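You operate a simulated robot arm through the tools that you are given. There is no shell and no other tool. Be economical: measure what you need, move in short steps, check, and stop when the job is done.

Carry out the task below with a simulated robot arm. There is one attempt and no reset: what you move stays moved.

## Task
Muted purple shows red: gain down to four green lamps, fader to -10 dB, unmute, main fader to -10 dB.
Fine: other gain knobs stay as they are.

It is judged by the outcome, as a careful person would: the job done as asked, and still so three seconds after it is handed in. It fails if anything else is knocked over, pushed out of place, dropped, spilled or broken.

## Robot
A 7-joint arm with a two-finger parallel gripper on a trunk, on a base that drives. Base frame: it is fixed to the floor where the robot stands at the start and does not move with it; the origin is under the middle of the robot, x ahead of it, y to its left, z up; the surface under the hand at the start is at about z = 802. Lengths are in mm, angles in degrees, forces in N, time in s.
With the tool pointing down near the work surface it reaches from about 220 to 740 mm from the robot's upright axis, wherever it stands. Its first joint turns from -166.0 to 166.0 degrees. Places, roughly: blue gain knob [700, 300, 800]; green gain knob [700, 100, 800]; level bars [500, 0, 800]; main fader [400, -100, 800]; orange gain knob [700, 100, 800]; purple fader [500, 100, 800]; purple gain knob [600, 0, 800]; purple mute button [600, 0, 800]; white gain knob [600, -100, 800]; yellow gain knob [700, 200, 800]. Payload 1.57 kg.
The TCP is the grasp point between the finger pads, 30 mm short of the fingertips. In the tool frame z runs along the fingers and y along their closing line. Largest opening 110 mm; finger width 24, thickness 12; the body of the gripper, 48 by 112 mm, starts 78 mm behind the TCP.
Orientation is that of the tool frame in the base frame, as [roll, pitch, yaw] about the fixed x, y, z axes, in that order (R = Rz(yaw) Ry(pitch) Rx(roll)). With the fingers straight down and closing along the base's y, the tool's x points along the base's -x, its y along +y and its z along -z.

## Interface
- The arm moves only by the tool move_arm. Its argument "series" is a list of rows, each an object (a shift or turn left out is 0, a gripper value left out holds the last) with "rot": the turn, a rotation vector about the tool's x, y, z in units of 45 degrees (1.0 is 45 degrees), a list of three; "delta_pos": the shift along the tool's x, y, z in units of 150 mm (1.0 is 150 mm), a list of three; "fingers": the opening, from 0 (shut) to 1 (fully open). In form: [{"rot": [wx, wy, wz], "delta_pos": [tx, ty, tz], "fingers": fingers}, ...]. A call has 1 to 20 rows; each row is the pose to reach, as a shift and turn from the pose commanded when the call began, along the tool's axes at that moment. A call with a number of a shift or a turn outside -1 to 1 is refused whole. A row lasts 0.2 s, in which the tool goes at most 50 mm and 8.6 degrees; a call with a longer step from one row to the next is refused whole, and so is a gripper value outside its range. Where a pose cannot be reached the arm comes as near as it can. A force on the tool above 40 N (or 10 N above the force at the start of the call, whichever is more), or a blocked arm, ends the call early, and 0.2 s more pass. The fingers move at their own pace (about 45 mm/s each) and stop on an object; they squeeze with about 43 N. The grip force told is the motor's: it shows also when the fingers shut on nothing. Time passes only in rows, and 0.2 s behind the last, so rows that repeat a pose let the fingers close. It gives the time, the measured TCP pose, the force on the tool (base axes), the opening and the grip force at its end, in the units of the frame above (readings bear some noise), with the torque about the TCP (base axes, N m) and any sound that the robot's microphone picked up.
- Cameras (640 x 400 px; columns grow to the right, rows downward): "scene" is now at [29.7, 153.7, 1534.7]; the picture's right is [-0.08, -1.00, 0.00], its down [-0.74, 0.06, -0.67] and it looks along [0.67, -0.05, -0.74] (base axes); focal length 294 px, centre (320, 200). "wrist" rides on the gripper at [70, 16, -141] in the tool frame; the picture's right is [-0.23, 0.97, 0.00], its down [-0.86, -0.20, -0.48] and it looks along [-0.47, -0.11, 0.88] (tool axes); focal length 222 px, centre (320, 200). There is no depth. A picture from a camera that has moved, and an enlarged one, comes with that camera's place and axes in the base frame and with its lens. The place of the scene camera against the robot may be out by one fixed shift of up to 18 mm in any direction.
- capture(camera): a new picture of that camera. No time passes.
- move_column(by): slides the trunk up (or, below 0, down) by that many mm; the arm and the scene camera ride with it, the base frame stays. It gives what a move gives, with no picture.
- roll_base(legs): drives the robot by 1 to 6 legs, each [ahead, turn to the left] in mm and degrees, along the robot's own axes; the way and the turn of a leg run together, so that a leg with both is an arc; at most 1500 mm and 180 degrees a leg. The arm and the cameras ride along, it lands a little off, and it stops where it bumps. It gives what a move gives.
- pan_tilt(pan, tilt): turns the head with the scene camera to pan (to the left, within 155 degrees either way) and tilt (down, from -29 to 69), counted from straight ahead of the robot. It gives what a move gives.
- close_up(camera, box): a new picture of the part [left, top, right, bottom] of that camera's present view, enlarged. No time passes.
- sign_off(): hands the job in; it is judged then, once.

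Go step by step. Nothing tells you exact positions but the pictures and the camera data: compare them with the known pose of the tool, close in by small moves and look again before you grip or let go. The budget is 120 turns and 78 pictures, counting those below and the enlarged ones. Unless the task says otherwise, let go and move clear before handing in, and close with one line.

The tools are called after "Emit:" by a JSON object that holds its "name" and its "arguments". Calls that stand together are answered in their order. move_arm: Moves the arm, as the interface text tells. Its arguments: {"type":"object","properties":{"series":{"type":"array"}},"required":["series"]} The other tools are called the same way: move_column (by) slides the trunk up or down; roll_base (legs) drives the base; pan_tilt (pan, tilt) turns the head that bears the scene camera; capture (camera) takes a picture; close_up (camera, box) takes an enlarged picture of a part of a camera's view; sign_off () hands the job in.

At the start:

```text
time_s: 0.0
ee_pos: [478.3, 58.2, 1080.5]
tool_rot: [-179.9, 0.1, -179.9]
force: [0.2, 0.3, 0.0]
torque: [0.01, -0.02, 0.01]
width: 110.1
grip_force: 0.1
trunk travel left (down, up): [-475.0, 115.0]
robot x, y, heading: [-0.9, 0.9, -0.3]
head pan, tilt: [-4.3, 47.9]
```

scene: 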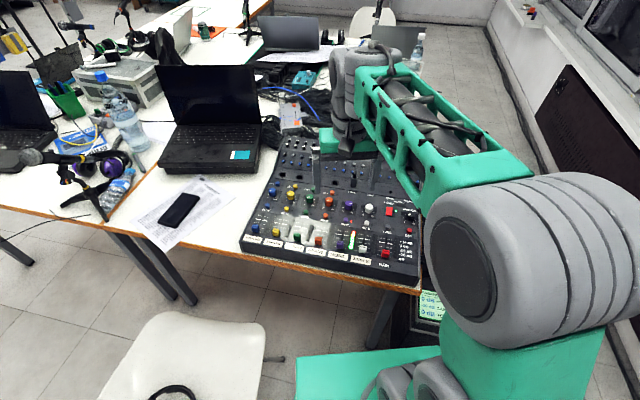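
wrist: 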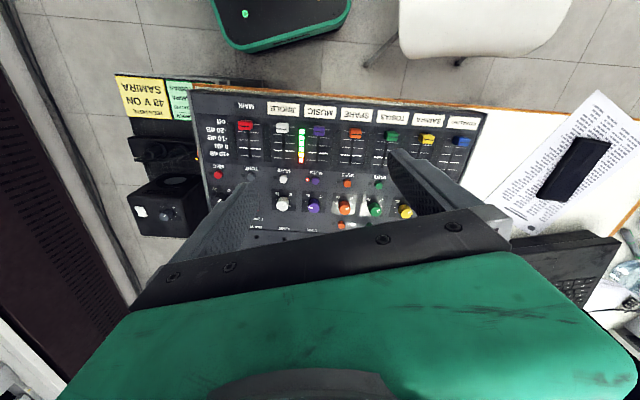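

I see a mixing console with coloured channels under the arm; the purple channel ("MUSIC") shows a meter with red on top. I'll look closer with both cameras before moving.

Emit:
{"name": "close_up", "arguments": {"camera": "wrist", "box": [190, 80, 490, 250]}}

Emit:
{"name": "close_up", "arguments": {"camera": "scene", "box": [230, 130, 430, 290]}}

```text
2.13 times, centred on (340, 165) of wrist
camera zoom: at [408.0, 74.7, 1221.8], right [0.23, 0.97, 0.0], down [0.86, -0.2, 0.48], along [0.47, -0.11, -0.88], focal length 474 px, centre (277, 275)
```

zoom: 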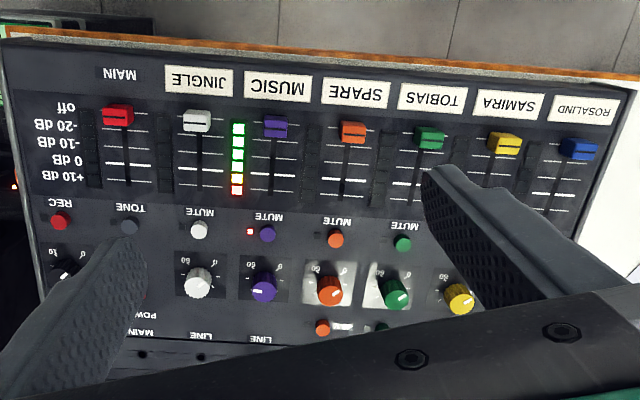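

```text
2.50 times, centred on (330, 210) of scene
camera zoom: at [29.7, 153.7, 1534.7], right [-0.08, -1.0, 0.0], down [-0.74, 0.06, -0.67], along [0.67, -0.05, -0.74], focal length 735 px, centre (295, 175)
```

zoom: 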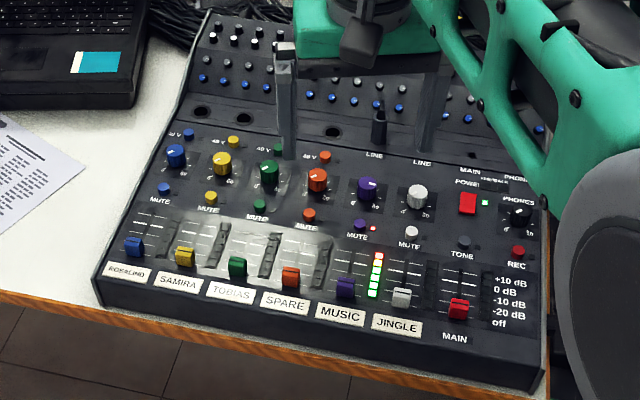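

The console is yawed roughly 17° clockwise. I estimate the purple knob near (630, 8) and the purple fader near (487, 54). I'll zoom in for precise marks and heights.

Emit:
{"name": "close_up", "arguments": {"camera": "wrist", "box": [225, 110, 385, 210]}}

Emit:
{"name": "close_up", "arguments": {"camera": "scene", "box": [310, 160, 420, 270]}}

```text
4.00 times, centred on (305, 160) of wrist
camera zoom: at [408.0, 74.7, 1221.8], right [0.23, 0.97, 0.0], down [0.86, -0.2, 0.48], along [0.47, -0.11, -0.88], focal length 888 px, centre (380, 360)
```

zoom: 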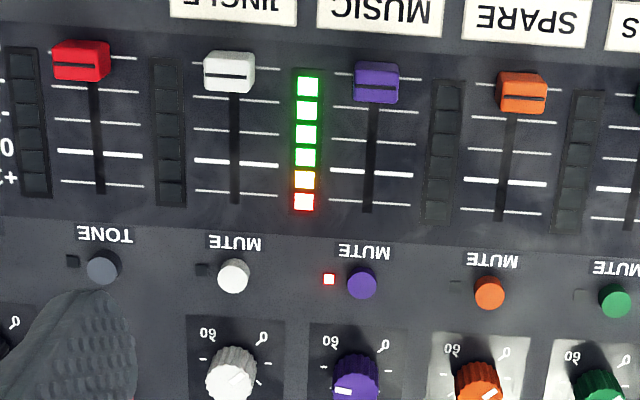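

```text
3.64 times, centred on (365, 215) of scene
camera zoom: at [29.7, 153.7, 1534.7], right [-0.08, -1.0, 0.0], down [-0.74, 0.06, -0.67], along [0.67, -0.05, -0.74], focal length 1069 px, centre (156, 146)
```

zoom: 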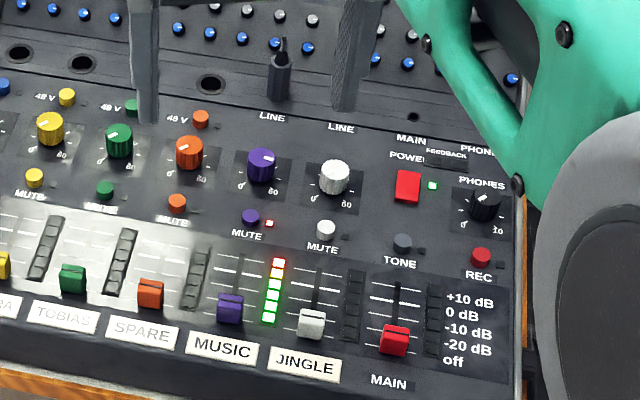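

Purple's meter shows 4 green, 1 yellow and 1 red, its mute LED is lit, and the knob pointer is near 3 o'clock. I'll move above the purple knob, align with the console and narrow the fingers.

Emit:
{"name": "move_arm", "arguments": {"series": [{"delta_pos": [-0.17, -0.055, 0.0], "rot": [0, 0, 0.06], "fingers": 0.4}, {"delta_pos": [-0.37, -0.11, 0.1], "rot": [0, 0, 0.13]}, {"delta_pos": [-0.57, -0.18, 0.25], "rot": [0, 0, 0.2]}, {"delta_pos": [-0.75, -0.24, 0.42], "rot": [0, 0, 0.27]}, {"delta_pos": [-0.9, -0.3, 0.6], "rot": [0, 0, 0.34]}, {"delta_pos": [-1.0, -0.333, 0.8], "rot": [0, 0, 0.387]}, {"delta_pos": [-1.0, -0.333, 0.8], "rot": [0, 0, 0.387]}, {"delta_pos": [-1.0, -0.333, 0.8], "rot": [0, 0, 0.387]}]}}

Emit:
{"name": "capture", "arguments": {"camera": "wrist"}}

Emit:
{"name": "capture", "arguments": {"camera": "scene"}}

```text
time_s: 1.8
ee_pos: [629.3, 8.2, 961.1]
tool_rot: [-180.0, -0.1, 162.6]
force: [-0.3, 0.4, 0.0]
torque: [-0.01, -0.04, 0.0]
width: 44.0
grip_force: 0.0
trunk travel left (down, up): [-475.0, 115.0]
robot x, y, heading: [-1.9, 0.5, -0.0]
head pan, tilt: [-4.3, 47.9]
```

```text
71 pictures are left
camera wrist: at [566.6, 43.9, 1102.0], right [0.51, 0.86, 0.0], down [0.76, -0.45, 0.48], along [0.41, -0.24, -0.88], focal length 222 px, centre (320, 200)
```

wrist: 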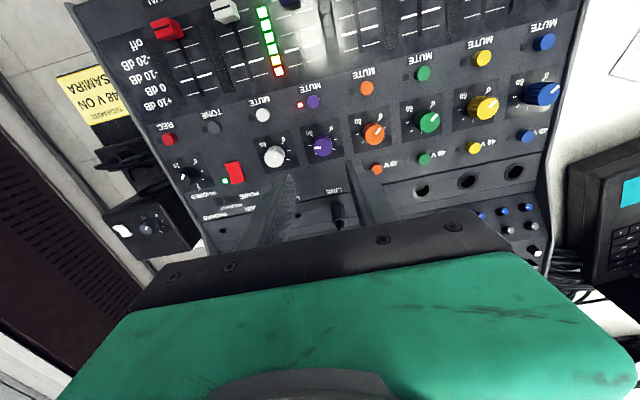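

```text
70 pictures are left
camera scene: at [29.6, 153.7, 1534.7], right [-0.08, -1.0, 0.0], down [-0.74, 0.06, -0.67], along [0.67, -0.05, -0.74], focal length 294 px, centre (320, 200)
```

scene: 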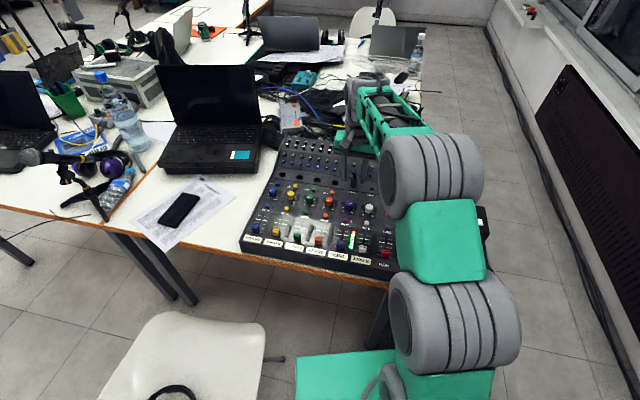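

The TCP is above the knob area and the knob top triangulates to about (634, 9, 815). I'll zoom in to refine it.

Emit:
{"name": "close_up", "arguments": {"camera": "wrist", "box": [240, 80, 400, 180]}}

Emit:
{"name": "close_up", "arguments": {"camera": "scene", "box": [320, 150, 420, 265]}}

```text
4.00 times, centred on (320, 130) of wrist
camera zoom: at [566.6, 43.9, 1102.0], right [0.51, 0.86, 0.0], down [0.76, -0.45, 0.48], along [0.41, -0.24, -0.88], focal length 888 px, centre (320, 480)
```

zoom: 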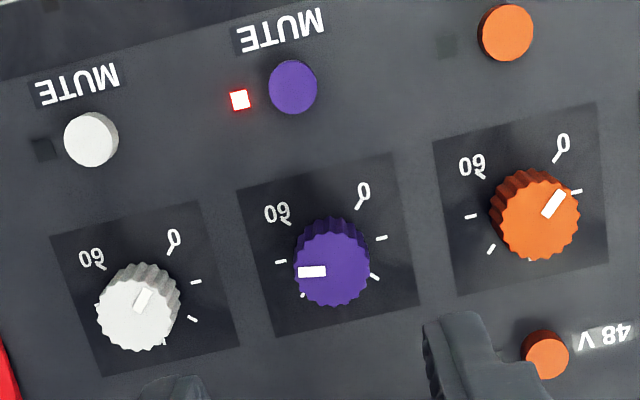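

```text
3.48 times, centred on (370, 208) of scene
camera zoom: at [29.6, 153.7, 1534.7], right [-0.08, -1.0, 0.0], down [-0.74, 0.06, -0.67], along [0.67, -0.05, -0.74], focal length 1023 px, centre (146, 174)
```

zoom: 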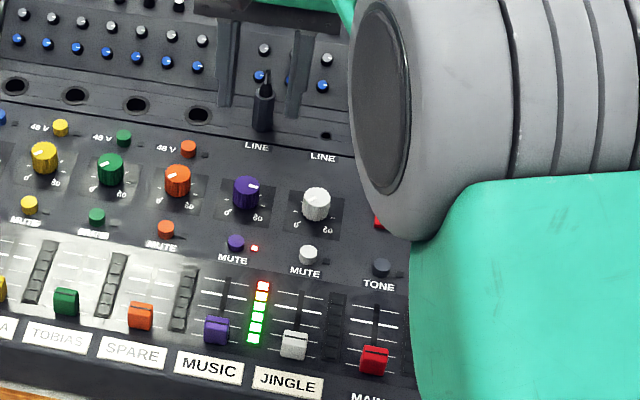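

The knob centre comes out near (635, 9). I'll descend to just above its top and check alignment.

Emit:
{"name": "move_arm", "arguments": {"series": [{"delta_pos": [-0.035, 0.017, 0.25]}, {"delta_pos": [-0.035, 0.017, 0.45]}, {"delta_pos": [-0.035, 0.017, 0.6]}, {"delta_pos": [-0.035, 0.017, 0.68]}, {"delta_pos": [-0.035, 0.017, 0.68]}]}}

Emit:
{"name": "close_up", "arguments": {"camera": "wrist", "box": [200, 60, 440, 210]}}

Emit:
{"name": "close_up", "arguments": {"camera": "scene", "box": [320, 150, 420, 265]}}

```text
time_s: 3.0
ee_pos: [634.8, 8.6, 858.1]
tool_rot: [-180.0, 0.0, 162.6]
force: [-0.5, 0.1, -0.1]
torque: [-0.01, -0.01, 0.03]
width: 44.1
grip_force: 0.0
trunk travel left (down, up): [-475.0, 115.0]
robot x, y, heading: [-3.0, -1.7, -0.0]
head pan, tilt: [-4.3, 47.9]
```

```text
2.67 times, centred on (320, 135) of wrist
camera zoom: at [572.1, 45.0, 999.1], right [0.51, 0.86, 0.0], down [0.76, -0.45, 0.48], along [0.41, -0.24, -0.88], focal length 592 px, centre (320, 373)
```

zoom: 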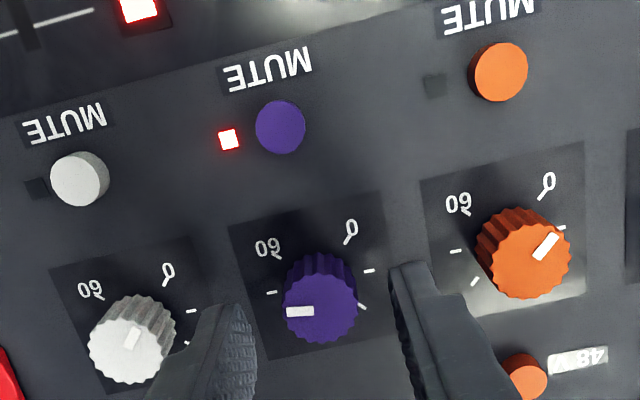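

```text
3.48 times, centred on (370, 208) of scene
camera zoom: at [29.9, 153.7, 1534.7], right [-0.08, -1.0, 0.0], down [-0.74, 0.06, -0.67], along [0.67, -0.05, -0.74], focal length 1023 px, centre (146, 174)
```

zoom: 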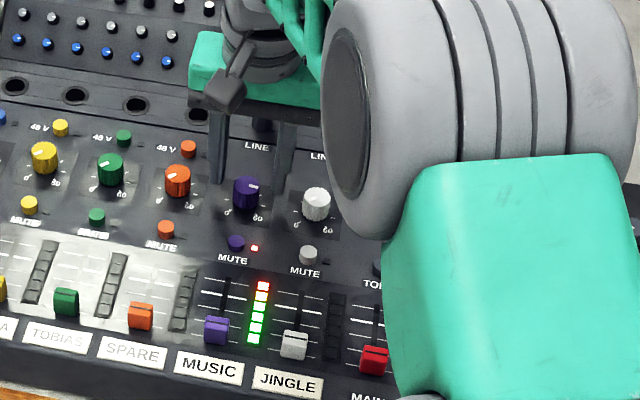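

The fingers straddle the purple knob symmetrically, clear of its neighbours. I'll go down 20 mm and close on it.

Emit:
{"name": "move_arm", "arguments": {"series": [{"delta_pos": [0, 0, 0.07]}, {"delta_pos": [0, 0, 0.133]}, {"delta_pos": [0, 0, 0.133]}, {"delta_pos": [0, 0, 0.133], "fingers": 0.15}, {"delta_pos": [0, 0, 0.133], "fingers": 0.15}, {"delta_pos": [0, 0, 0.133], "fingers": 0.15}]}}

Emit:
{"name": "close_up", "arguments": {"camera": "wrist", "box": [200, 60, 440, 210]}}

```text
time_s: 4.4
ee_pos: [635.4, 8.0, 839.8]
tool_rot: [179.9, 0.0, 162.6]
force: [1.2, -0.5, -0.7]
torque: [-0.34, 0.0, -0.01]
width: 24.4
grip_force: 29.5
trunk travel left (down, up): [-475.0, 115.0]
robot x, y, heading: [2.4, -3.4, -0.2]
head pan, tilt: [-4.3, 47.9]
```

```text
2.67 times, centred on (320, 135) of wrist
camera zoom: at [572.8, 44.9, 979.4], right [0.51, 0.86, 0.0], down [0.76, -0.45, 0.48], along [0.41, -0.24, -0.88], focal length 592 px, centre (320, 373)
```

zoom: 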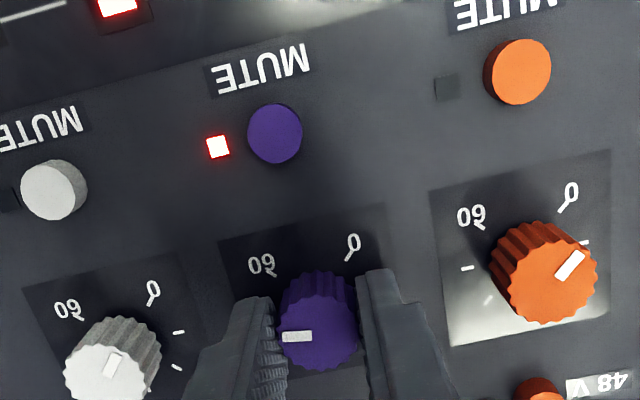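

The knob is gripped at 24.4 mm. I'll turn it counter-clockwise 27° and check the meter.

Emit:
{"name": "move_arm", "arguments": {"series": [{"rot": [0, 0, -0.15]}, {"rot": [0, 0, -0.3]}, {"rot": [0, 0, -0.45]}, {"rot": [0, 0, -0.6]}, {"rot": [0, 0, -0.6]}]}}

Emit:
{"name": "close_up", "arguments": {"camera": "scene", "box": [320, 150, 420, 265]}}

Emit:
{"name": "capture", "arguments": {"camera": "wrist"}}

```text
time_s: 5.6
ee_pos: [635.1, 9.9, 838.1]
tool_rot: [-180.0, 0.0, -170.4]
force: [3.0, -0.2, -3.0]
torque: [0.16, -0.61, 0.0]
width: 24.1
grip_force: 36.5
trunk travel left (down, up): [-475.0, 115.0]
robot x, y, heading: [1.6, 1.9, -0.2]
head pan, tilt: [-4.3, 47.9]
```

```text
3.48 times, centred on (370, 208) of scene
camera zoom: at [30.3, 153.7, 1534.7], right [-0.08, -1.0, 0.0], down [-0.74, 0.06, -0.67], along [0.67, -0.05, -0.74], focal length 1023 px, centre (146, 174)
```

zoom: 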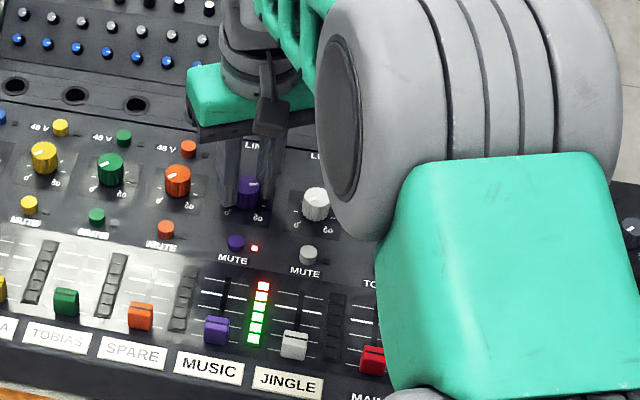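

```text
63 pictures are left
camera wrist: at [563.0, 13.4, 979.4], right [0.06, 1.0, 0.0], down [0.88, -0.05, 0.48], along [0.48, -0.03, -0.88], focal length 222 px, centre (320, 200)
```

wrist: 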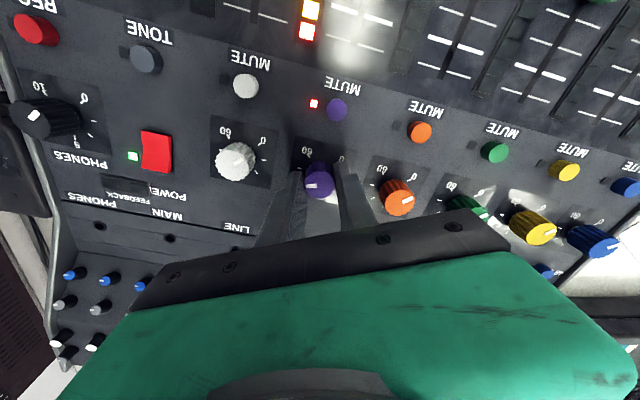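

The knob is turning with the gripper but red is still lit, so I'll turn it further.

Emit:
{"name": "move_arm", "arguments": {"series": [{"rot": [0, 0, -0.12]}, {"rot": [0, 0, -0.24]}, {"rot": [0, 0, -0.36]}, {"rot": [0, 0, -0.45]}, {"rot": [0, 0, -0.45]}]}}

Emit:
{"name": "close_up", "arguments": {"camera": "scene", "box": [340, 190, 400, 265]}}

```text
time_s: 6.8
ee_pos: [634.3, 9.4, 838.9]
tool_rot: [180.0, -0.1, -150.1]
force: [5.2, -0.8, -5.2]
torque: [0.22, -0.51, 0.01]
width: 24.2
grip_force: 35.9
trunk travel left (down, up): [-475.0, 115.0]
robot x, y, heading: [0.0, 0.7, -0.0]
head pan, tilt: [-4.3, 47.9]
```

```text
5.33 times, centred on (370, 228) of scene
camera zoom: at [30.8, 153.6, 1534.7], right [-0.08, -1.0, 0.0], down [-0.74, 0.06, -0.67], along [0.67, -0.05, -0.74], focal length 1568 px, centre (53, 53)
```

zoom: 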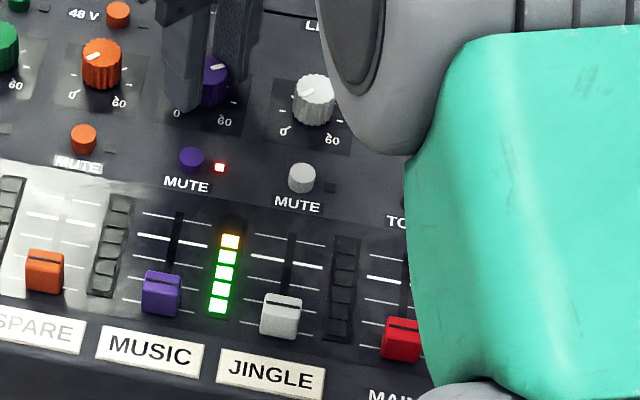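

Red is off and yellow is still on. I'll turn it another 13°.

Emit:
{"name": "move_arm", "arguments": {"series": [{"rot": [0, 0, -0.1]}, {"rot": [0, 0, -0.2]}, {"rot": [0, 0, -0.3]}, {"rot": [0, 0, -0.3]}]}}

Emit:
{"name": "close_up", "arguments": {"camera": "scene", "box": [340, 190, 400, 265]}}

```text
time_s: 7.8
ee_pos: [634.1, 8.6, 838.7]
tool_rot: [179.9, 0.0, -136.6]
force: [8.1, -3.1, -4.8]
torque: [-0.31, -0.02, -0.01]
width: 24.2
grip_force: 36.4
trunk travel left (down, up): [-475.0, 115.0]
robot x, y, heading: [-1.4, -0.6, -0.2]
head pan, tilt: [-4.3, 47.9]
```

```text
5.33 times, centred on (370, 228) of scene
camera zoom: at [31.2, 153.4, 1534.7], right [-0.08, -1.0, 0.0], down [-0.74, 0.06, -0.67], along [0.67, -0.05, -0.74], focal length 1568 px, centre (53, 53)
```

zoom: 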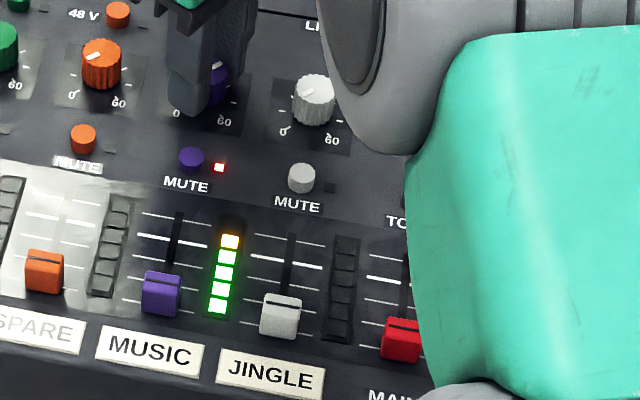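

Yellow is still on, so I'll continue.

Emit:
{"name": "move_arm", "arguments": {"series": [{"rot": [0, 0, -0.1]}, {"rot": [0, 0, -0.2]}, {"rot": [0, 0, -0.27]}, {"rot": [0, 0, -0.27]}]}}

Emit:
{"name": "close_up", "arguments": {"camera": "scene", "box": [340, 190, 400, 265]}}

```text
time_s: 8.8
ee_pos: [633.3, 8.7, 839.1]
tool_rot: [-179.9, -0.1, -124.4]
force: [5.2, -2.9, -0.4]
torque: [-0.46, 0.21, 0.01]
width: 23.9
grip_force: 36.0
trunk travel left (down, up): [-475.0, 115.0]
robot x, y, heading: [-2.0, 2.1, -0.2]
head pan, tilt: [-4.3, 47.9]
```

```text
5.33 times, centred on (370, 228) of scene
camera zoom: at [30.4, 153.5, 1534.7], right [-0.08, -1.0, 0.0], down [-0.74, 0.06, -0.67], along [0.67, -0.05, -0.74], focal length 1568 px, centre (53, 53)
```

zoom: 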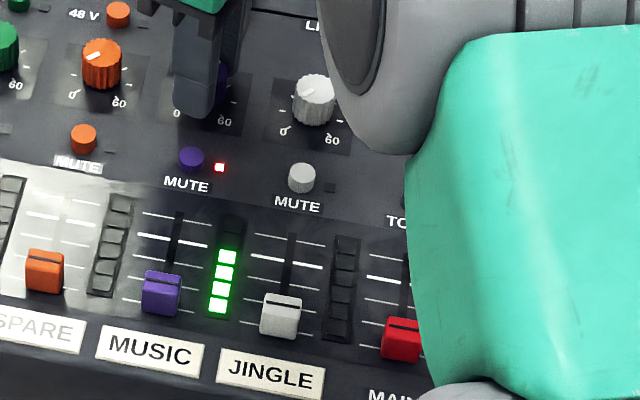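

Four green lamps are lit. I'll add 3° of margin, release and lift straight up.

Emit:
{"name": "move_arm", "arguments": {"series": [{"rot": [0, 0, -0.07]}, {"rot": [0, 0, -0.07]}, {"rot": [0, 0, -0.07], "fingers": 0.33}, {"rot": [0, 0, -0.07], "fingers": 0.33}, {"rot": [0, 0, -0.07], "fingers": 0.33}, {"rot": [0, 0, -0.07], "delta_pos": [0, 0, -0.15]}, {"rot": [0, 0, -0.07], "delta_pos": [0, 0, -0.4]}, {"rot": [0, 0, -0.07], "delta_pos": [0, 0, -0.6]}, {"rot": [0, 0, -0.07], "delta_pos": [0, 0, -0.6]}]}}

Emit:
{"name": "close_up", "arguments": {"camera": "scene", "box": [320, 150, 420, 265]}}

```text
time_s: 10.8
ee_pos: [634.3, 11.0, 929.3]
tool_rot: [180.0, 0.0, -121.3]
force: [-1.5, -0.3, 0.3]
torque: [-0.03, 0.0, 0.01]
width: 36.2
grip_force: 0.0
trunk travel left (down, up): [-475.0, 115.0]
robot x, y, heading: [-1.1, 1.9, -0.2]
head pan, tilt: [-4.3, 47.9]
```

```text
3.48 times, centred on (370, 208) of scene
camera zoom: at [29.7, 153.6, 1534.7], right [-0.08, -1.0, 0.0], down [-0.74, 0.06, -0.67], along [0.67, -0.05, -0.74], focal length 1023 px, centre (146, 174)
```

zoom: 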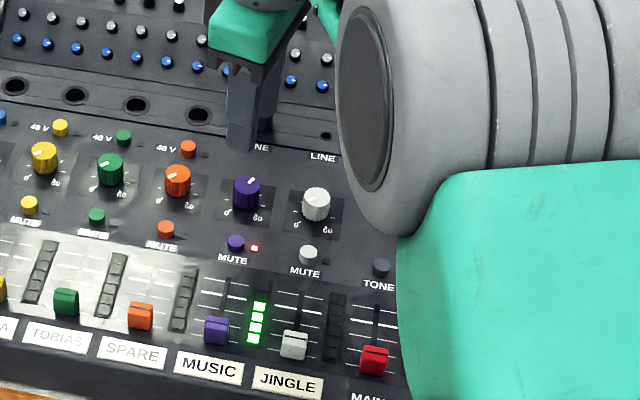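

The gain is set: four greens, and the hand is clear. Next is the purple fader near (487, 54), so I'll travel there at safe height while turning back to the console alignment.

Emit:
{"name": "move_arm", "arguments": {"series": [{"delta_pos": [0.038, 0.141, 0], "rot": [0, 0, 0.136]}, {"delta_pos": [0.076, 0.282, 0], "rot": [0, 0, 0.272]}, {"delta_pos": [0.114, 0.423, 0], "rot": [0, 0, 0.408]}, {"delta_pos": [0.152, 0.564, 0], "rot": [0, 0, 0.544]}, {"delta_pos": [0.19, 0.705, 0], "rot": [0, 0, 0.68]}, {"delta_pos": [0.228, 0.846, 0], "rot": [0, 0, 0.816]}, {"delta_pos": [0.265, 0.988, 0], "rot": [0, 0, 0.95]}, {"delta_pos": [0.265, 0.988, 0], "rot": [0, 0, 0.95]}]}}

Emit:
{"name": "move_arm", "arguments": {"series": [{"rot": [0, 0, 0.15]}, {"rot": [0, 0, 0.3]}, {"rot": [0, 0, 0.45]}, {"rot": [0, 0, 0.6]}, {"rot": [0, 0, 0.741]}, {"rot": [0, 0, 0.741]}]}}

Emit:
{"name": "close_up", "arguments": {"camera": "wrist", "box": [200, 60, 440, 210]}}

```text
time_s: 12.6
ee_pos: [486.5, 52.5, 928.6]
tool_rot: [180.0, -0.2, -164.2]
force: [0.3, 0.3, 0.0]
torque: [-0.01, 0.0, -0.04]
width: 36.3
grip_force: 0.0
trunk travel left (down, up): [-475.0, 115.0]
robot x, y, heading: [2.2, -0.9, -0.1]
head pan, tilt: [-4.3, 47.9]
```

```text
time_s: 14.0
ee_pos: [485.6, 51.9, 929.6]
tool_rot: [180.0, 0.0, 162.5]
force: [-0.5, 0.2, -0.3]
torque: [0.0, 0.04, -0.03]
width: 36.4
grip_force: 0.0
trunk travel left (down, up): [-475.0, 115.0]
robot x, y, heading: [1.5, -2.6, 0.1]
head pan, tilt: [-4.3, 47.9]
```

```text
2.67 times, centred on (320, 135) of wrist
camera zoom: at [424.1, 88.6, 1070.0], right [0.51, 0.86, 0.0], down [0.76, -0.45, 0.48], along [0.41, -0.24, -0.88], focal length 592 px, centre (320, 373)
```

zoom: 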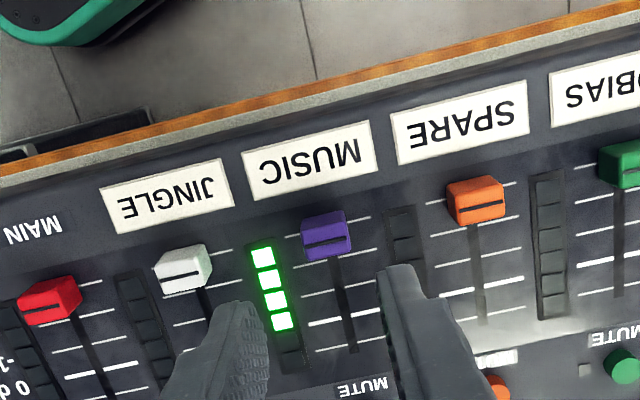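

The fader cap top is at about (487.5, 54, 820). I'll descend to just above it and recheck.

Emit:
{"name": "move_arm", "arguments": {"series": [{"delta_pos": [-0.008, 0.017, 0.2]}, {"delta_pos": [-0.008, 0.017, 0.38]}, {"delta_pos": [-0.008, 0.017, 0.47]}, {"delta_pos": [-0.008, 0.017, 0.47]}]}}

Emit:
{"name": "close_up", "arguments": {"camera": "wrist", "box": [200, 60, 440, 210]}}

Emit:
{"name": "close_up", "arguments": {"camera": "scene", "box": [320, 190, 400, 280]}}

```text
time_s: 15.0
ee_pos: [488.3, 54.5, 860.4]
tool_rot: [-180.0, 0.0, 162.6]
force: [-0.6, 0.8, -0.1]
torque: [0.0, 0.02, 0.0]
width: 36.2
grip_force: 0.2
trunk travel left (down, up): [-475.0, 115.0]
robot x, y, heading: [-1.3, -1.8, 0.1]
head pan, tilt: [-4.3, 47.9]
```

```text
2.67 times, centred on (320, 135) of wrist
camera zoom: at [427.1, 91.1, 1000.0], right [0.51, 0.86, 0.0], down [0.76, -0.45, 0.48], along [0.41, -0.24, -0.88], focal length 592 px, centre (320, 373)
```

zoom: 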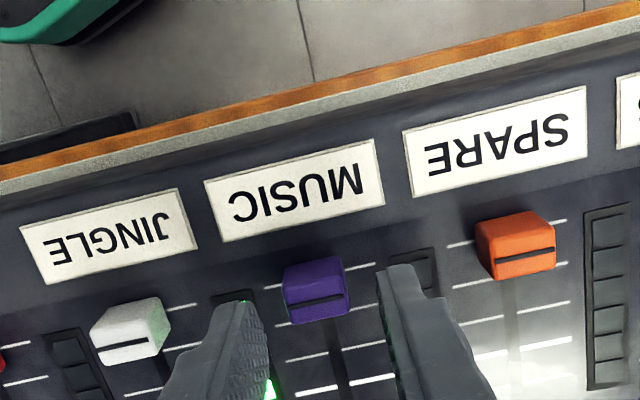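

```text
4.44 times, centred on (360, 235) of scene
camera zoom: at [29.8, 153.7, 1534.7], right [-0.08, -1.0, 0.0], down [-0.74, 0.06, -0.67], along [0.67, -0.05, -0.74], focal length 1307 px, centre (142, 44)
```

zoom: 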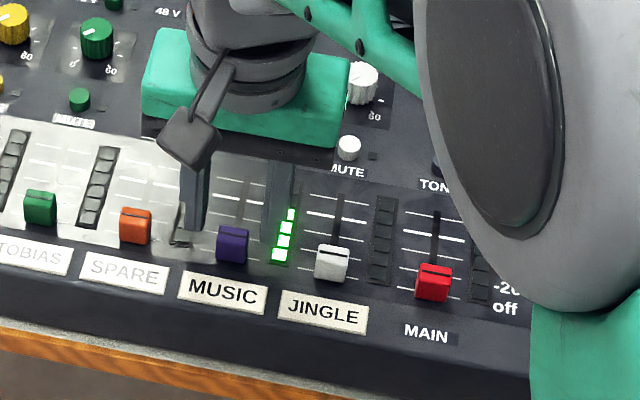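

It's aligned within about 1 mm. I'll descend 25 mm and close on the fader cap.

Emit:
{"name": "move_arm", "arguments": {"series": [{"delta_pos": [0, 0, 0.09]}, {"delta_pos": [0, 0, 0.165]}, {"delta_pos": [0, 0, 0.165]}, {"delta_pos": [0, 0, 0.165], "fingers": 0.08}, {"delta_pos": [0, 0, 0.165], "fingers": 0.08}, {"delta_pos": [0, 0, 0.165], "fingers": 0.08}]}}

Emit:
{"name": "close_up", "arguments": {"camera": "wrist", "box": [200, 60, 440, 210]}}

Emit:
{"name": "close_up", "arguments": {"camera": "scene", "box": [320, 190, 400, 280]}}

```text
time_s: 16.4
ee_pos: [488.3, 54.0, 834.6]
tool_rot: [180.0, 0.0, 162.5]
force: [0.2, -5.0, -0.9]
torque: [-0.12, -0.05, 0.05]
width: 18.7
grip_force: 30.7
trunk travel left (down, up): [-475.0, 115.0]
robot x, y, heading: [-0.9, -0.0, 0.1]
head pan, tilt: [-4.3, 47.9]
```

```text
2.67 times, centred on (320, 135) of wrist
camera zoom: at [425.9, 90.7, 975.5], right [0.51, 0.86, 0.0], down [0.76, -0.45, 0.48], along [0.41, -0.24, -0.88], focal length 592 px, centre (320, 373)
```

zoom: 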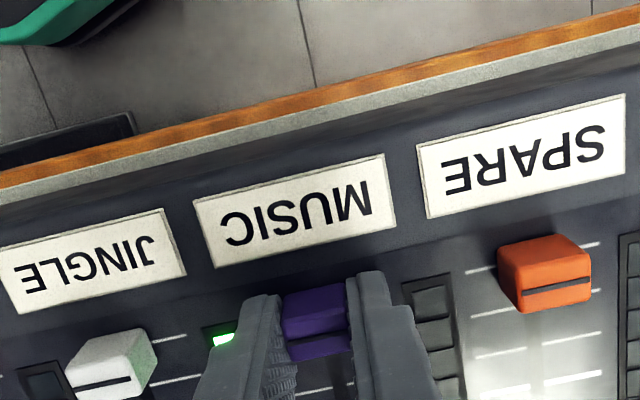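

```text
4.44 times, centred on (360, 235) of scene
camera zoom: at [29.8, 153.2, 1534.7], right [-0.08, -1.0, 0.0], down [-0.74, 0.06, -0.67], along [0.67, -0.05, -0.74], focal length 1307 px, centre (142, 44)
```

zoom: 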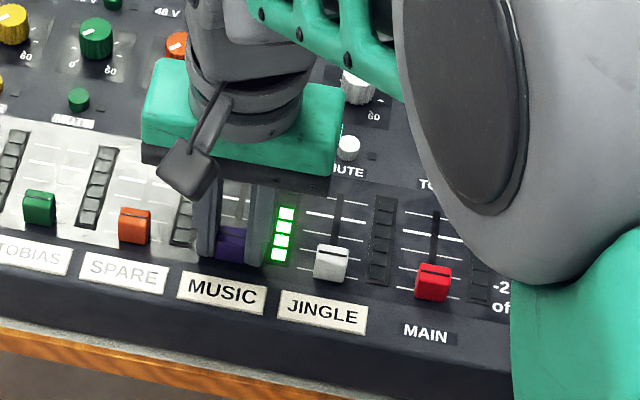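

The purple cap is gripped. I'll slide it about 30 mm up its track toward -10 dB.

Emit:
{"name": "move_arm", "arguments": {"series": [{"delta_pos": [-0.04, 0, 0]}, {"delta_pos": [-0.08, 0, 0]}, {"delta_pos": [-0.12, 0, 0]}, {"delta_pos": [-0.16, 0, 0]}, {"delta_pos": [-0.2, 0, 0]}, {"delta_pos": [-0.2, 0, 0]}, {"delta_pos": [-0.2, 0, 0]}]}}

Emit:
{"name": "close_up", "arguments": {"camera": "wrist", "box": [200, 60, 440, 210]}}

Emit:
{"name": "close_up", "arguments": {"camera": "scene", "box": [330, 200, 390, 270]}}

```text
time_s: 18.0
ee_pos: [516.3, 44.3, 834.6]
tool_rot: [180.0, -0.1, 162.5]
force: [-3.8, -9.5, 3.3]
torque: [-0.13, 0.27, 0.07]
width: 19.2
grip_force: 32.9
trunk travel left (down, up): [-475.0, 115.0]
robot x, y, heading: [-2.0, 3.1, -0.0]
head pan, tilt: [-4.3, 47.9]
```

```text
2.67 times, centred on (320, 135) of wrist
camera zoom: at [454.7, 81.6, 975.4], right [0.51, 0.86, 0.0], down [0.76, -0.45, 0.48], along [0.41, -0.24, -0.88], focal length 592 px, centre (320, 373)
```

zoom: 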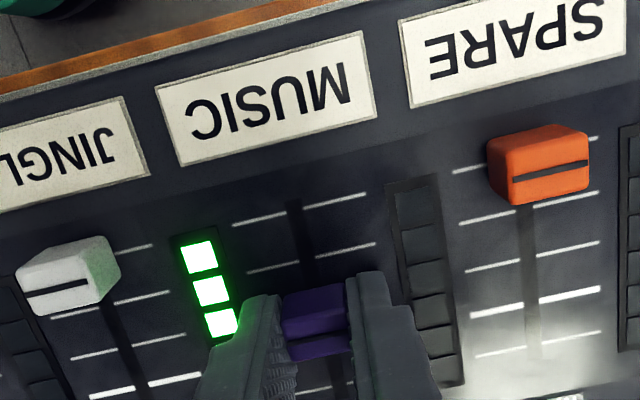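

```text
5.71 times, centred on (360, 235) of scene
camera zoom: at [29.2, 152.6, 1534.8], right [-0.08, -1.0, 0.0], down [-0.74, 0.06, -0.67], along [0.67, -0.05, -0.74], focal length 1680 px, centre (91, 0)
```

zoom: 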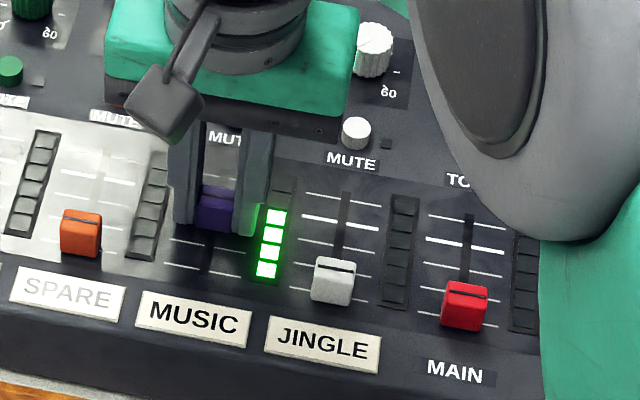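

The cap moved. I'll release, lift and check it against the tick lines.

Emit:
{"name": "move_arm", "arguments": {"series": [{"fingers": 0.33}, {"fingers": 0.33}, {"fingers": 0.33}, {"delta_pos": [0, 0, -0.15]}, {"delta_pos": [0, 0, -0.4]}, {"delta_pos": [0, 0, -0.6]}, {"delta_pos": [0, 0, -0.6]}]}}

Emit:
{"name": "close_up", "arguments": {"camera": "wrist", "box": [200, 40, 440, 190]}}

Emit:
{"name": "close_up", "arguments": {"camera": "scene", "box": [330, 210, 400, 270]}}

```text
time_s: 19.6
ee_pos: [517.2, 48.0, 925.0]
tool_rot: [-180.0, 0.1, 162.5]
force: [0.0, 0.9, 0.6]
torque: [0.02, 0.02, 0.0]
width: 36.2
grip_force: 0.1
trunk travel left (down, up): [-475.0, 115.0]
robot x, y, heading: [0.7, 3.0, -0.1]
head pan, tilt: [-4.3, 47.9]
```

```text
2.67 times, centred on (320, 115) of wrist
camera zoom: at [454.9, 84.9, 1065.3], right [0.51, 0.86, 0.0], down [0.76, -0.45, 0.48], along [0.41, -0.24, -0.88], focal length 592 px, centre (320, 427)
```

zoom: 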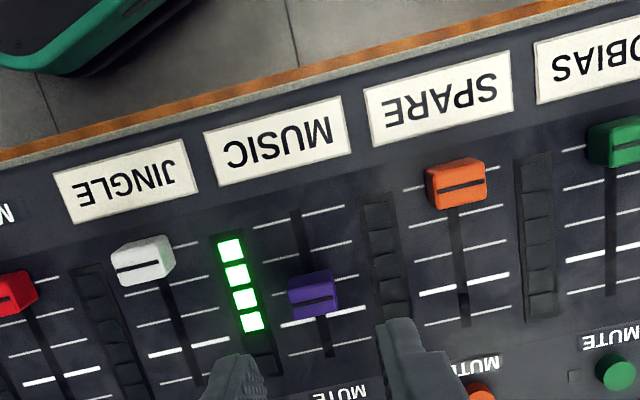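

```text
6.67 times, centred on (365, 240) of scene
camera zoom: at [29.6, 153.5, 1534.7], right [-0.08, -1.0, 0.0], down [-0.74, 0.06, -0.67], along [0.67, -0.05, -0.74], focal length 1960 px, centre (20, -67)
```

zoom: 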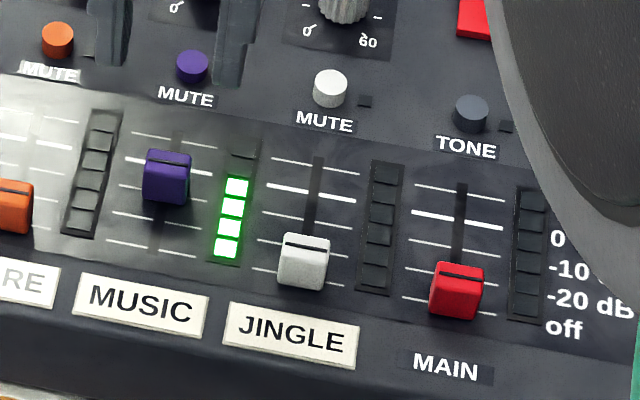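

The cap looks close to the -10 line. I'll zoom in tighter to judge it precisely.

Emit:
{"name": "close_up", "arguments": {"camera": "scene", "box": [340, 222, 376, 252]}}

Emit:
{"name": "close_up", "arguments": {"camera": "wrist", "box": [230, 100, 342, 182]}}

```text
13.33 times, centred on (358, 237) of scene
camera zoom: at [29.6, 153.5, 1534.7], right [-0.08, -1.0, 0.0], down [-0.74, 0.06, -0.67], along [0.67, -0.05, -0.74], focal length 3921 px, centre (-187, -293)
```

zoom: 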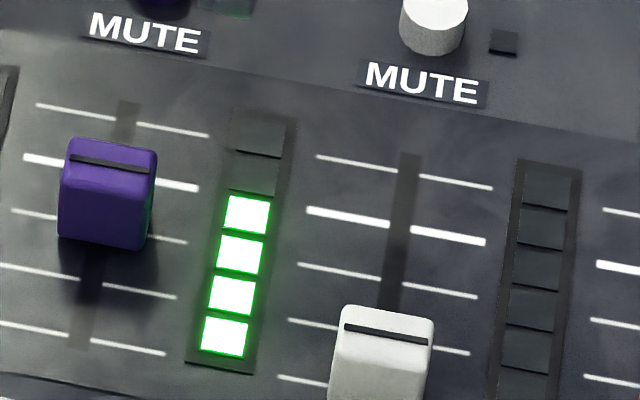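

```text
4.88 times, centred on (286, 141) of wrist
camera zoom: at [454.9, 84.9, 1065.3], right [0.51, 0.86, 0.0], down [0.76, -0.45, 0.48], along [0.41, -0.24, -0.88], focal length 1084 px, centre (486, 488)
```

zoom: 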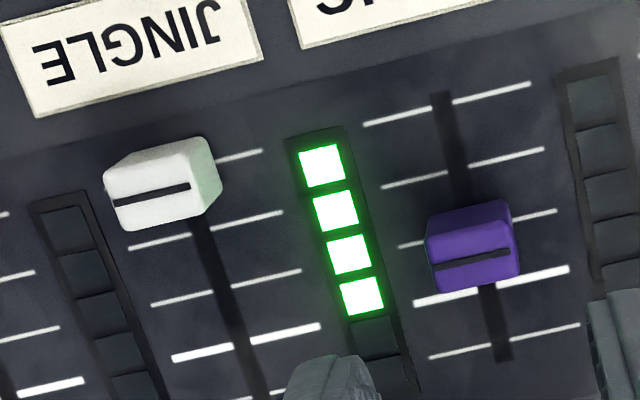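

The fader sits at -10 dB within about 1 mm. Next I'll shut the fingers, move over the purple mute button near (584, 24) and look.

Emit:
{"name": "move_arm", "arguments": {"series": [{"delta_pos": [-0.16, -0.005, 0], "fingers": 0}, {"delta_pos": [-0.32, -0.01, 0]}, {"delta_pos": [-0.472, -0.017, 0]}, {"delta_pos": [-0.472, -0.017, 0.2]}, {"delta_pos": [-0.472, -0.017, 0.4]}, {"delta_pos": [-0.472, -0.017, 0.48]}, {"delta_pos": [-0.472, -0.017, 0.48]}]}}

Emit:
{"name": "close_up", "arguments": {"camera": "wrist", "box": [200, 60, 440, 210]}}

Emit:
{"name": "close_up", "arguments": {"camera": "scene", "box": [330, 190, 390, 250]}}

```text
time_s: 21.2
ee_pos: [583.2, 21.1, 851.8]
tool_rot: [180.0, 0.0, 162.6]
force: [-0.4, 0.3, -0.2]
torque: [0.02, -0.02, -0.05]
width: 0.0
grip_force: 21.3
trunk travel left (down, up): [-475.0, 115.0]
robot x, y, heading: [2.1, -2.7, 0.1]
head pan, tilt: [-4.3, 47.9]
```

```text
2.67 times, centred on (320, 135) of wrist
camera zoom: at [521.0, 57.7, 991.7], right [0.51, 0.86, 0.0], down [0.76, -0.45, 0.48], along [0.41, -0.24, -0.88], focal length 592 px, centre (320, 373)
```

zoom: 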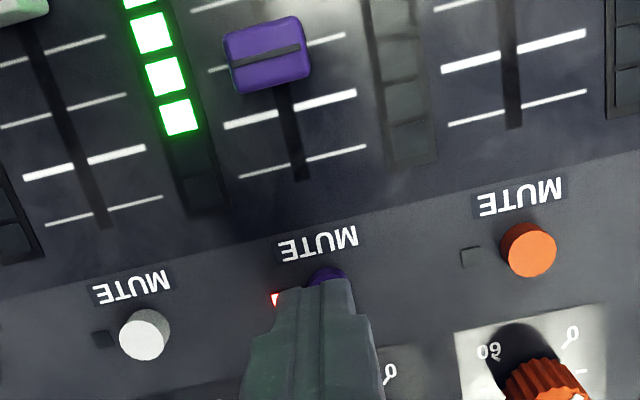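

```text
6.67 times, centred on (360, 220) of scene
camera zoom: at [29.8, 153.6, 1534.7], right [-0.08, -1.0, 0.0], down [-0.74, 0.06, -0.67], along [0.67, -0.05, -0.74], focal length 1960 px, centre (53, 67)
```

zoom: 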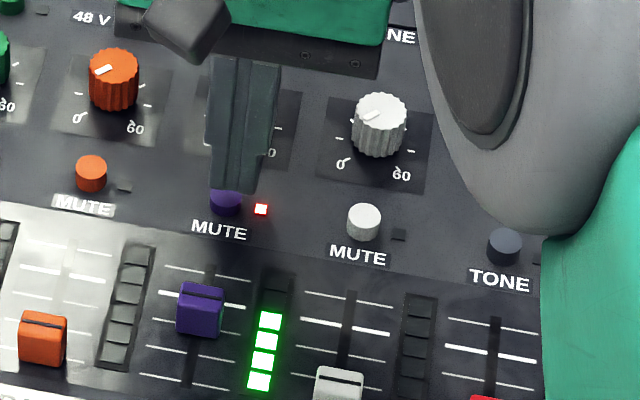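

Seen from above, the purple cap's line coincides with the -10 ticks. The fingertips are over the mute button, so I'll shift 3 mm and press gently.

Emit:
{"name": "move_arm", "arguments": {"series": [{"delta_pos": [0, 0.022, 0]}, {"delta_pos": [0, 0.022, 0.05]}, {"delta_pos": [0, 0.022, 0.07]}, {"delta_pos": [0, 0.022, 0.08]}, {"delta_pos": [0, 0.022, 0.09]}, {"delta_pos": [0, 0.022, 0.1]}, {"delta_pos": [0, 0.022, 0.1]}]}}

Emit:
{"name": "close_up", "arguments": {"camera": "scene", "box": [330, 190, 390, 250]}}

```text
time_s: 22.8
ee_pos: [584.5, 24.7, 838.8]
tool_rot: [-180.0, 0.1, 162.5]
force: [0.0, 0.6, 0.9]
torque: [0.01, 0.03, 0.0]
width: 0.0
grip_force: 21.0
trunk travel left (down, up): [-475.0, 115.0]
robot x, y, heading: [1.7, -2.2, -0.2]
head pan, tilt: [-4.3, 47.9]
```

```text
6.67 times, centred on (360, 220) of scene
camera zoom: at [29.8, 153.5, 1534.7], right [-0.08, -1.0, 0.0], down [-0.74, 0.06, -0.67], along [0.67, -0.05, -0.74], focal length 1960 px, centre (53, 67)
```

zoom: 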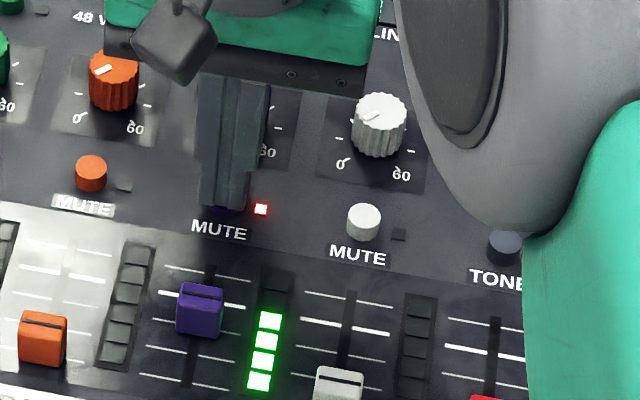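

No contact yet, with the tip at about z 809. I'll continue down in 1.5 mm steps and watch the force.

Emit:
{"name": "move_arm", "arguments": {"series": [{"delta_pos": [0, 0, 0.01]}, {"delta_pos": [0, 0, 0.02]}, {"delta_pos": [0, 0, 0.03]}, {"delta_pos": [0, 0, 0.03]}]}}

Emit:
{"name": "close_up", "arguments": {"camera": "scene", "box": [330, 190, 390, 250]}}

```text
time_s: 23.8
ee_pos: [586.0, 25.6, 833.7]
tool_rot: [179.9, 0.3, 162.6]
force: [-1.2, 1.8, 12.8]
torque: [0.05, 0.04, 0.03]
width: 0.1
grip_force: 21.5
trunk travel left (down, up): [-475.0, 115.0]
robot x, y, heading: [-1.0, -0.2, -0.1]
head pan, tilt: [-4.3, 47.9]
```

```text
6.67 times, centred on (360, 220) of scene
camera zoom: at [28.4, 153.8, 1534.8], right [-0.08, -1.0, 0.0], down [-0.74, 0.06, -0.67], along [0.67, -0.05, -0.74], focal length 1960 px, centre (53, 67)
```

zoom: 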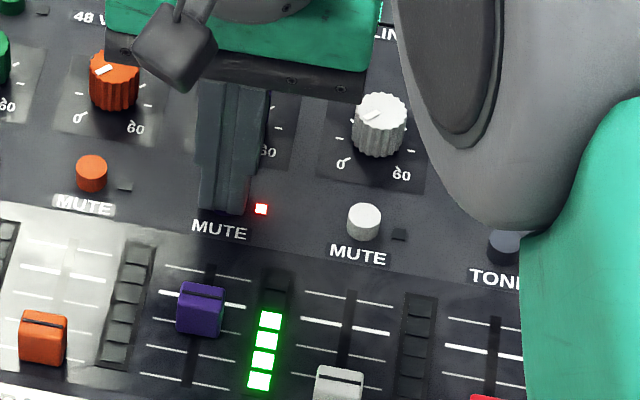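

The button is in contact at 13 N and the LED is still lit. I'll press a little deeper.

Emit:
{"name": "move_arm", "arguments": {"series": [{"delta_pos": [0, 0, 0.01]}, {"delta_pos": [0, 0, 0.02]}, {"delta_pos": [0, 0, 0.02]}]}}

Emit:
{"name": "close_up", "arguments": {"camera": "scene", "box": [330, 190, 390, 250]}}

```text
time_s: 24.6
ee_pos: [584.7, 25.2, 832.2]
tool_rot: [179.8, 0.4, 162.6]
force: [-1.8, 2.9, 30.9]
torque: [0.12, 0.17, 0.08]
width: 0.0
grip_force: 21.3
trunk travel left (down, up): [-475.0, 115.0]
robot x, y, heading: [0.1, -2.6, 0.1]
head pan, tilt: [-4.3, 47.9]
```

```text
6.67 times, centred on (360, 220) of scene
camera zoom: at [26.9, 153.7, 1535.0], right [-0.08, -1.0, 0.0], down [-0.74, 0.06, -0.67], along [0.67, -0.05, -0.74], focal length 1960 px, centre (53, 67)
```

zoom: 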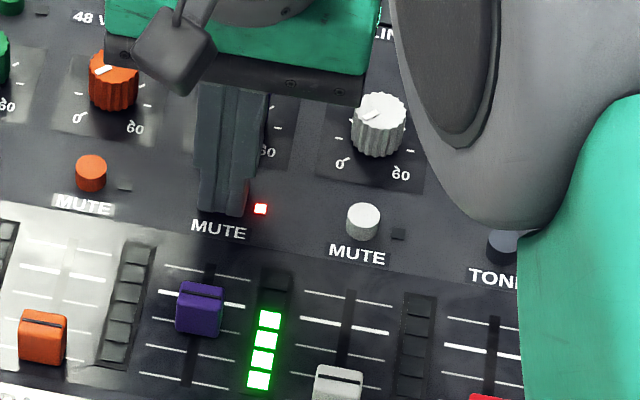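

31 N with the LED unchanged, so it may toggle on release. I'll lift and look.

Emit:
{"name": "move_arm", "arguments": {"series": [{"delta_pos": [0, 0, -0.03]}, {"delta_pos": [0, 0, -0.2]}, {"delta_pos": [0, 0, -0.35]}, {"delta_pos": [0.1, 0, -0.5]}, {"delta_pos": [0.1, 0, -0.5]}]}}

Emit:
{"name": "close_up", "arguments": {"camera": "scene", "box": [330, 190, 390, 250]}}

Emit:
{"name": "close_up", "arguments": {"camera": "wrist", "box": [200, 60, 440, 210]}}

```text
time_s: 25.8
ee_pos: [571.1, 29.6, 903.0]
tool_rot: [179.9, 0.0, 162.6]
force: [-0.7, 0.6, 0.1]
torque: [0.03, 0.0, 0.02]
width: 0.1
grip_force: 21.1
trunk travel left (down, up): [-475.0, 115.0]
robot x, y, heading: [1.6, 4.2, -0.2]
head pan, tilt: [-4.3, 47.9]
```

```text
6.67 times, centred on (360, 220) of scene
camera zoom: at [29.4, 153.6, 1534.7], right [-0.08, -1.0, 0.0], down [-0.74, 0.06, -0.67], along [0.67, -0.05, -0.74], focal length 1960 px, centre (53, 67)
```

zoom: 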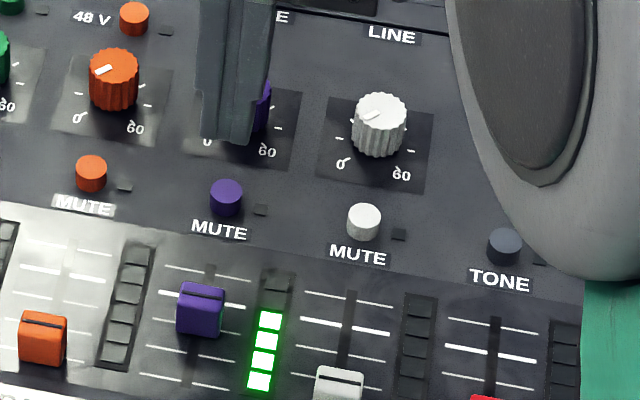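

```text
2.67 times, centred on (320, 135) of wrist
camera zoom: at [508.6, 66.5, 1043.2], right [0.51, 0.86, 0.0], down [0.76, -0.45, 0.48], along [0.41, -0.24, -0.88], focal length 592 px, centre (320, 373)
```

zoom: 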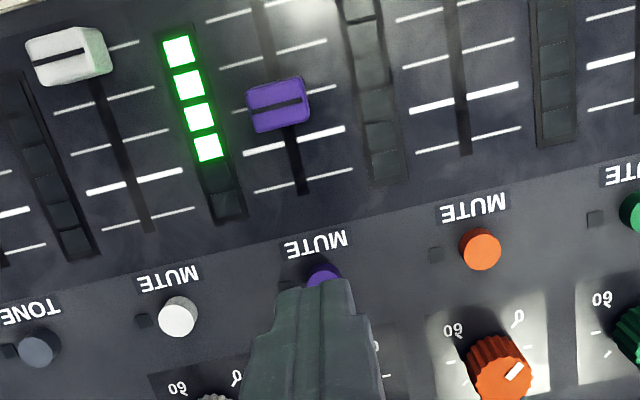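

The mute LED is off and the meter still shows four greens. Now I'll go to the main fader near (449, -68).

Emit:
{"name": "move_arm", "arguments": {"series": [{"delta_pos": [0.146, -0.215, 0]}, {"delta_pos": [0.292, -0.431, 0]}, {"delta_pos": [0.439, -0.646, 0]}, {"delta_pos": [0.585, -0.862, 0], "fingers": 0.33}, {"delta_pos": [0.585, -0.862, 0]}, {"delta_pos": [0.585, -0.862, 0]}]}}

Emit:
{"name": "close_up", "arguments": {"camera": "wrist", "box": [200, 60, 440, 210]}}

```text
time_s: 27.2
ee_pos: [449.5, -67.7, 902.3]
tool_rot: [-180.0, 0.0, 162.6]
force: [-0.4, -0.2, -0.1]
torque: [0.01, 0.04, 0.02]
width: 36.2
grip_force: 0.1
trunk travel left (down, up): [-475.0, 115.0]
robot x, y, heading: [2.0, -0.3, 0.2]
head pan, tilt: [-4.3, 47.9]
```

```text
2.67 times, centred on (320, 135) of wrist
camera zoom: at [387.2, -31.8, 1044.4], right [0.51, 0.86, 0.0], down [0.76, -0.45, 0.48], along [0.41, -0.24, -0.88], focal length 592 px, centre (320, 373)
```

zoom: 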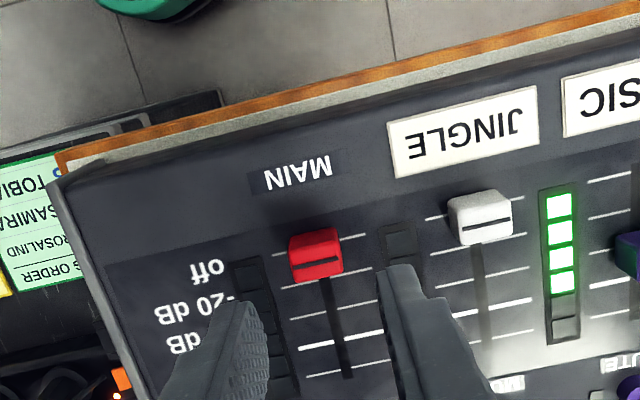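

The main cap is within about 1.5 mm of the TCP line. I'll trim that, descend and grip.

Emit:
{"name": "move_arm", "arguments": {"series": [{"delta_pos": [0, -0.011, 0.15]}, {"delta_pos": [0, -0.011, 0.28]}, {"delta_pos": [0, -0.011, 0.37]}, {"delta_pos": [0, -0.011, 0.445]}, {"delta_pos": [0, -0.011, 0.445]}, {"delta_pos": [0, -0.011, 0.445], "fingers": 0.08}, {"delta_pos": [0, -0.011, 0.445]}, {"delta_pos": [0, -0.011, 0.445]}]}}

Emit:
{"name": "close_up", "arguments": {"camera": "wrist", "box": [200, 60, 440, 210]}}

```text
time_s: 29.0
ee_pos: [449.2, -70.6, 836.2]
tool_rot: [-180.0, 0.1, 162.6]
force: [1.4, 2.4, -2.9]
torque: [0.05, -0.1, 0.01]
width: 18.8
grip_force: 30.6
trunk travel left (down, up): [-475.0, 115.0]
robot x, y, heading: [2.8, -0.5, -0.1]
head pan, tilt: [-4.3, 47.9]
```

```text
2.67 times, centred on (320, 135) of wrist
camera zoom: at [387.1, -33.6, 977.3], right [0.51, 0.86, 0.0], down [0.76, -0.45, 0.48], along [0.41, -0.24, -0.88], focal length 592 px, centre (320, 373)
```

zoom: 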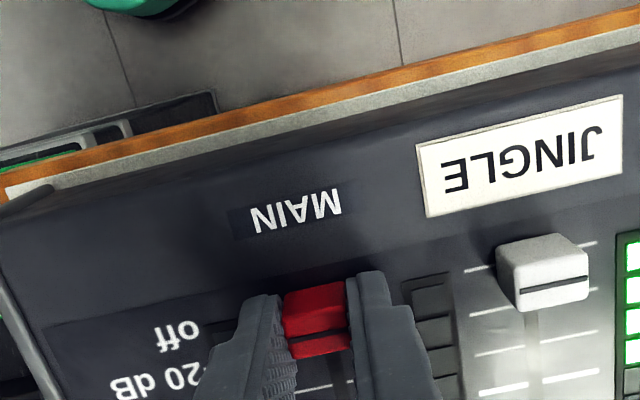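

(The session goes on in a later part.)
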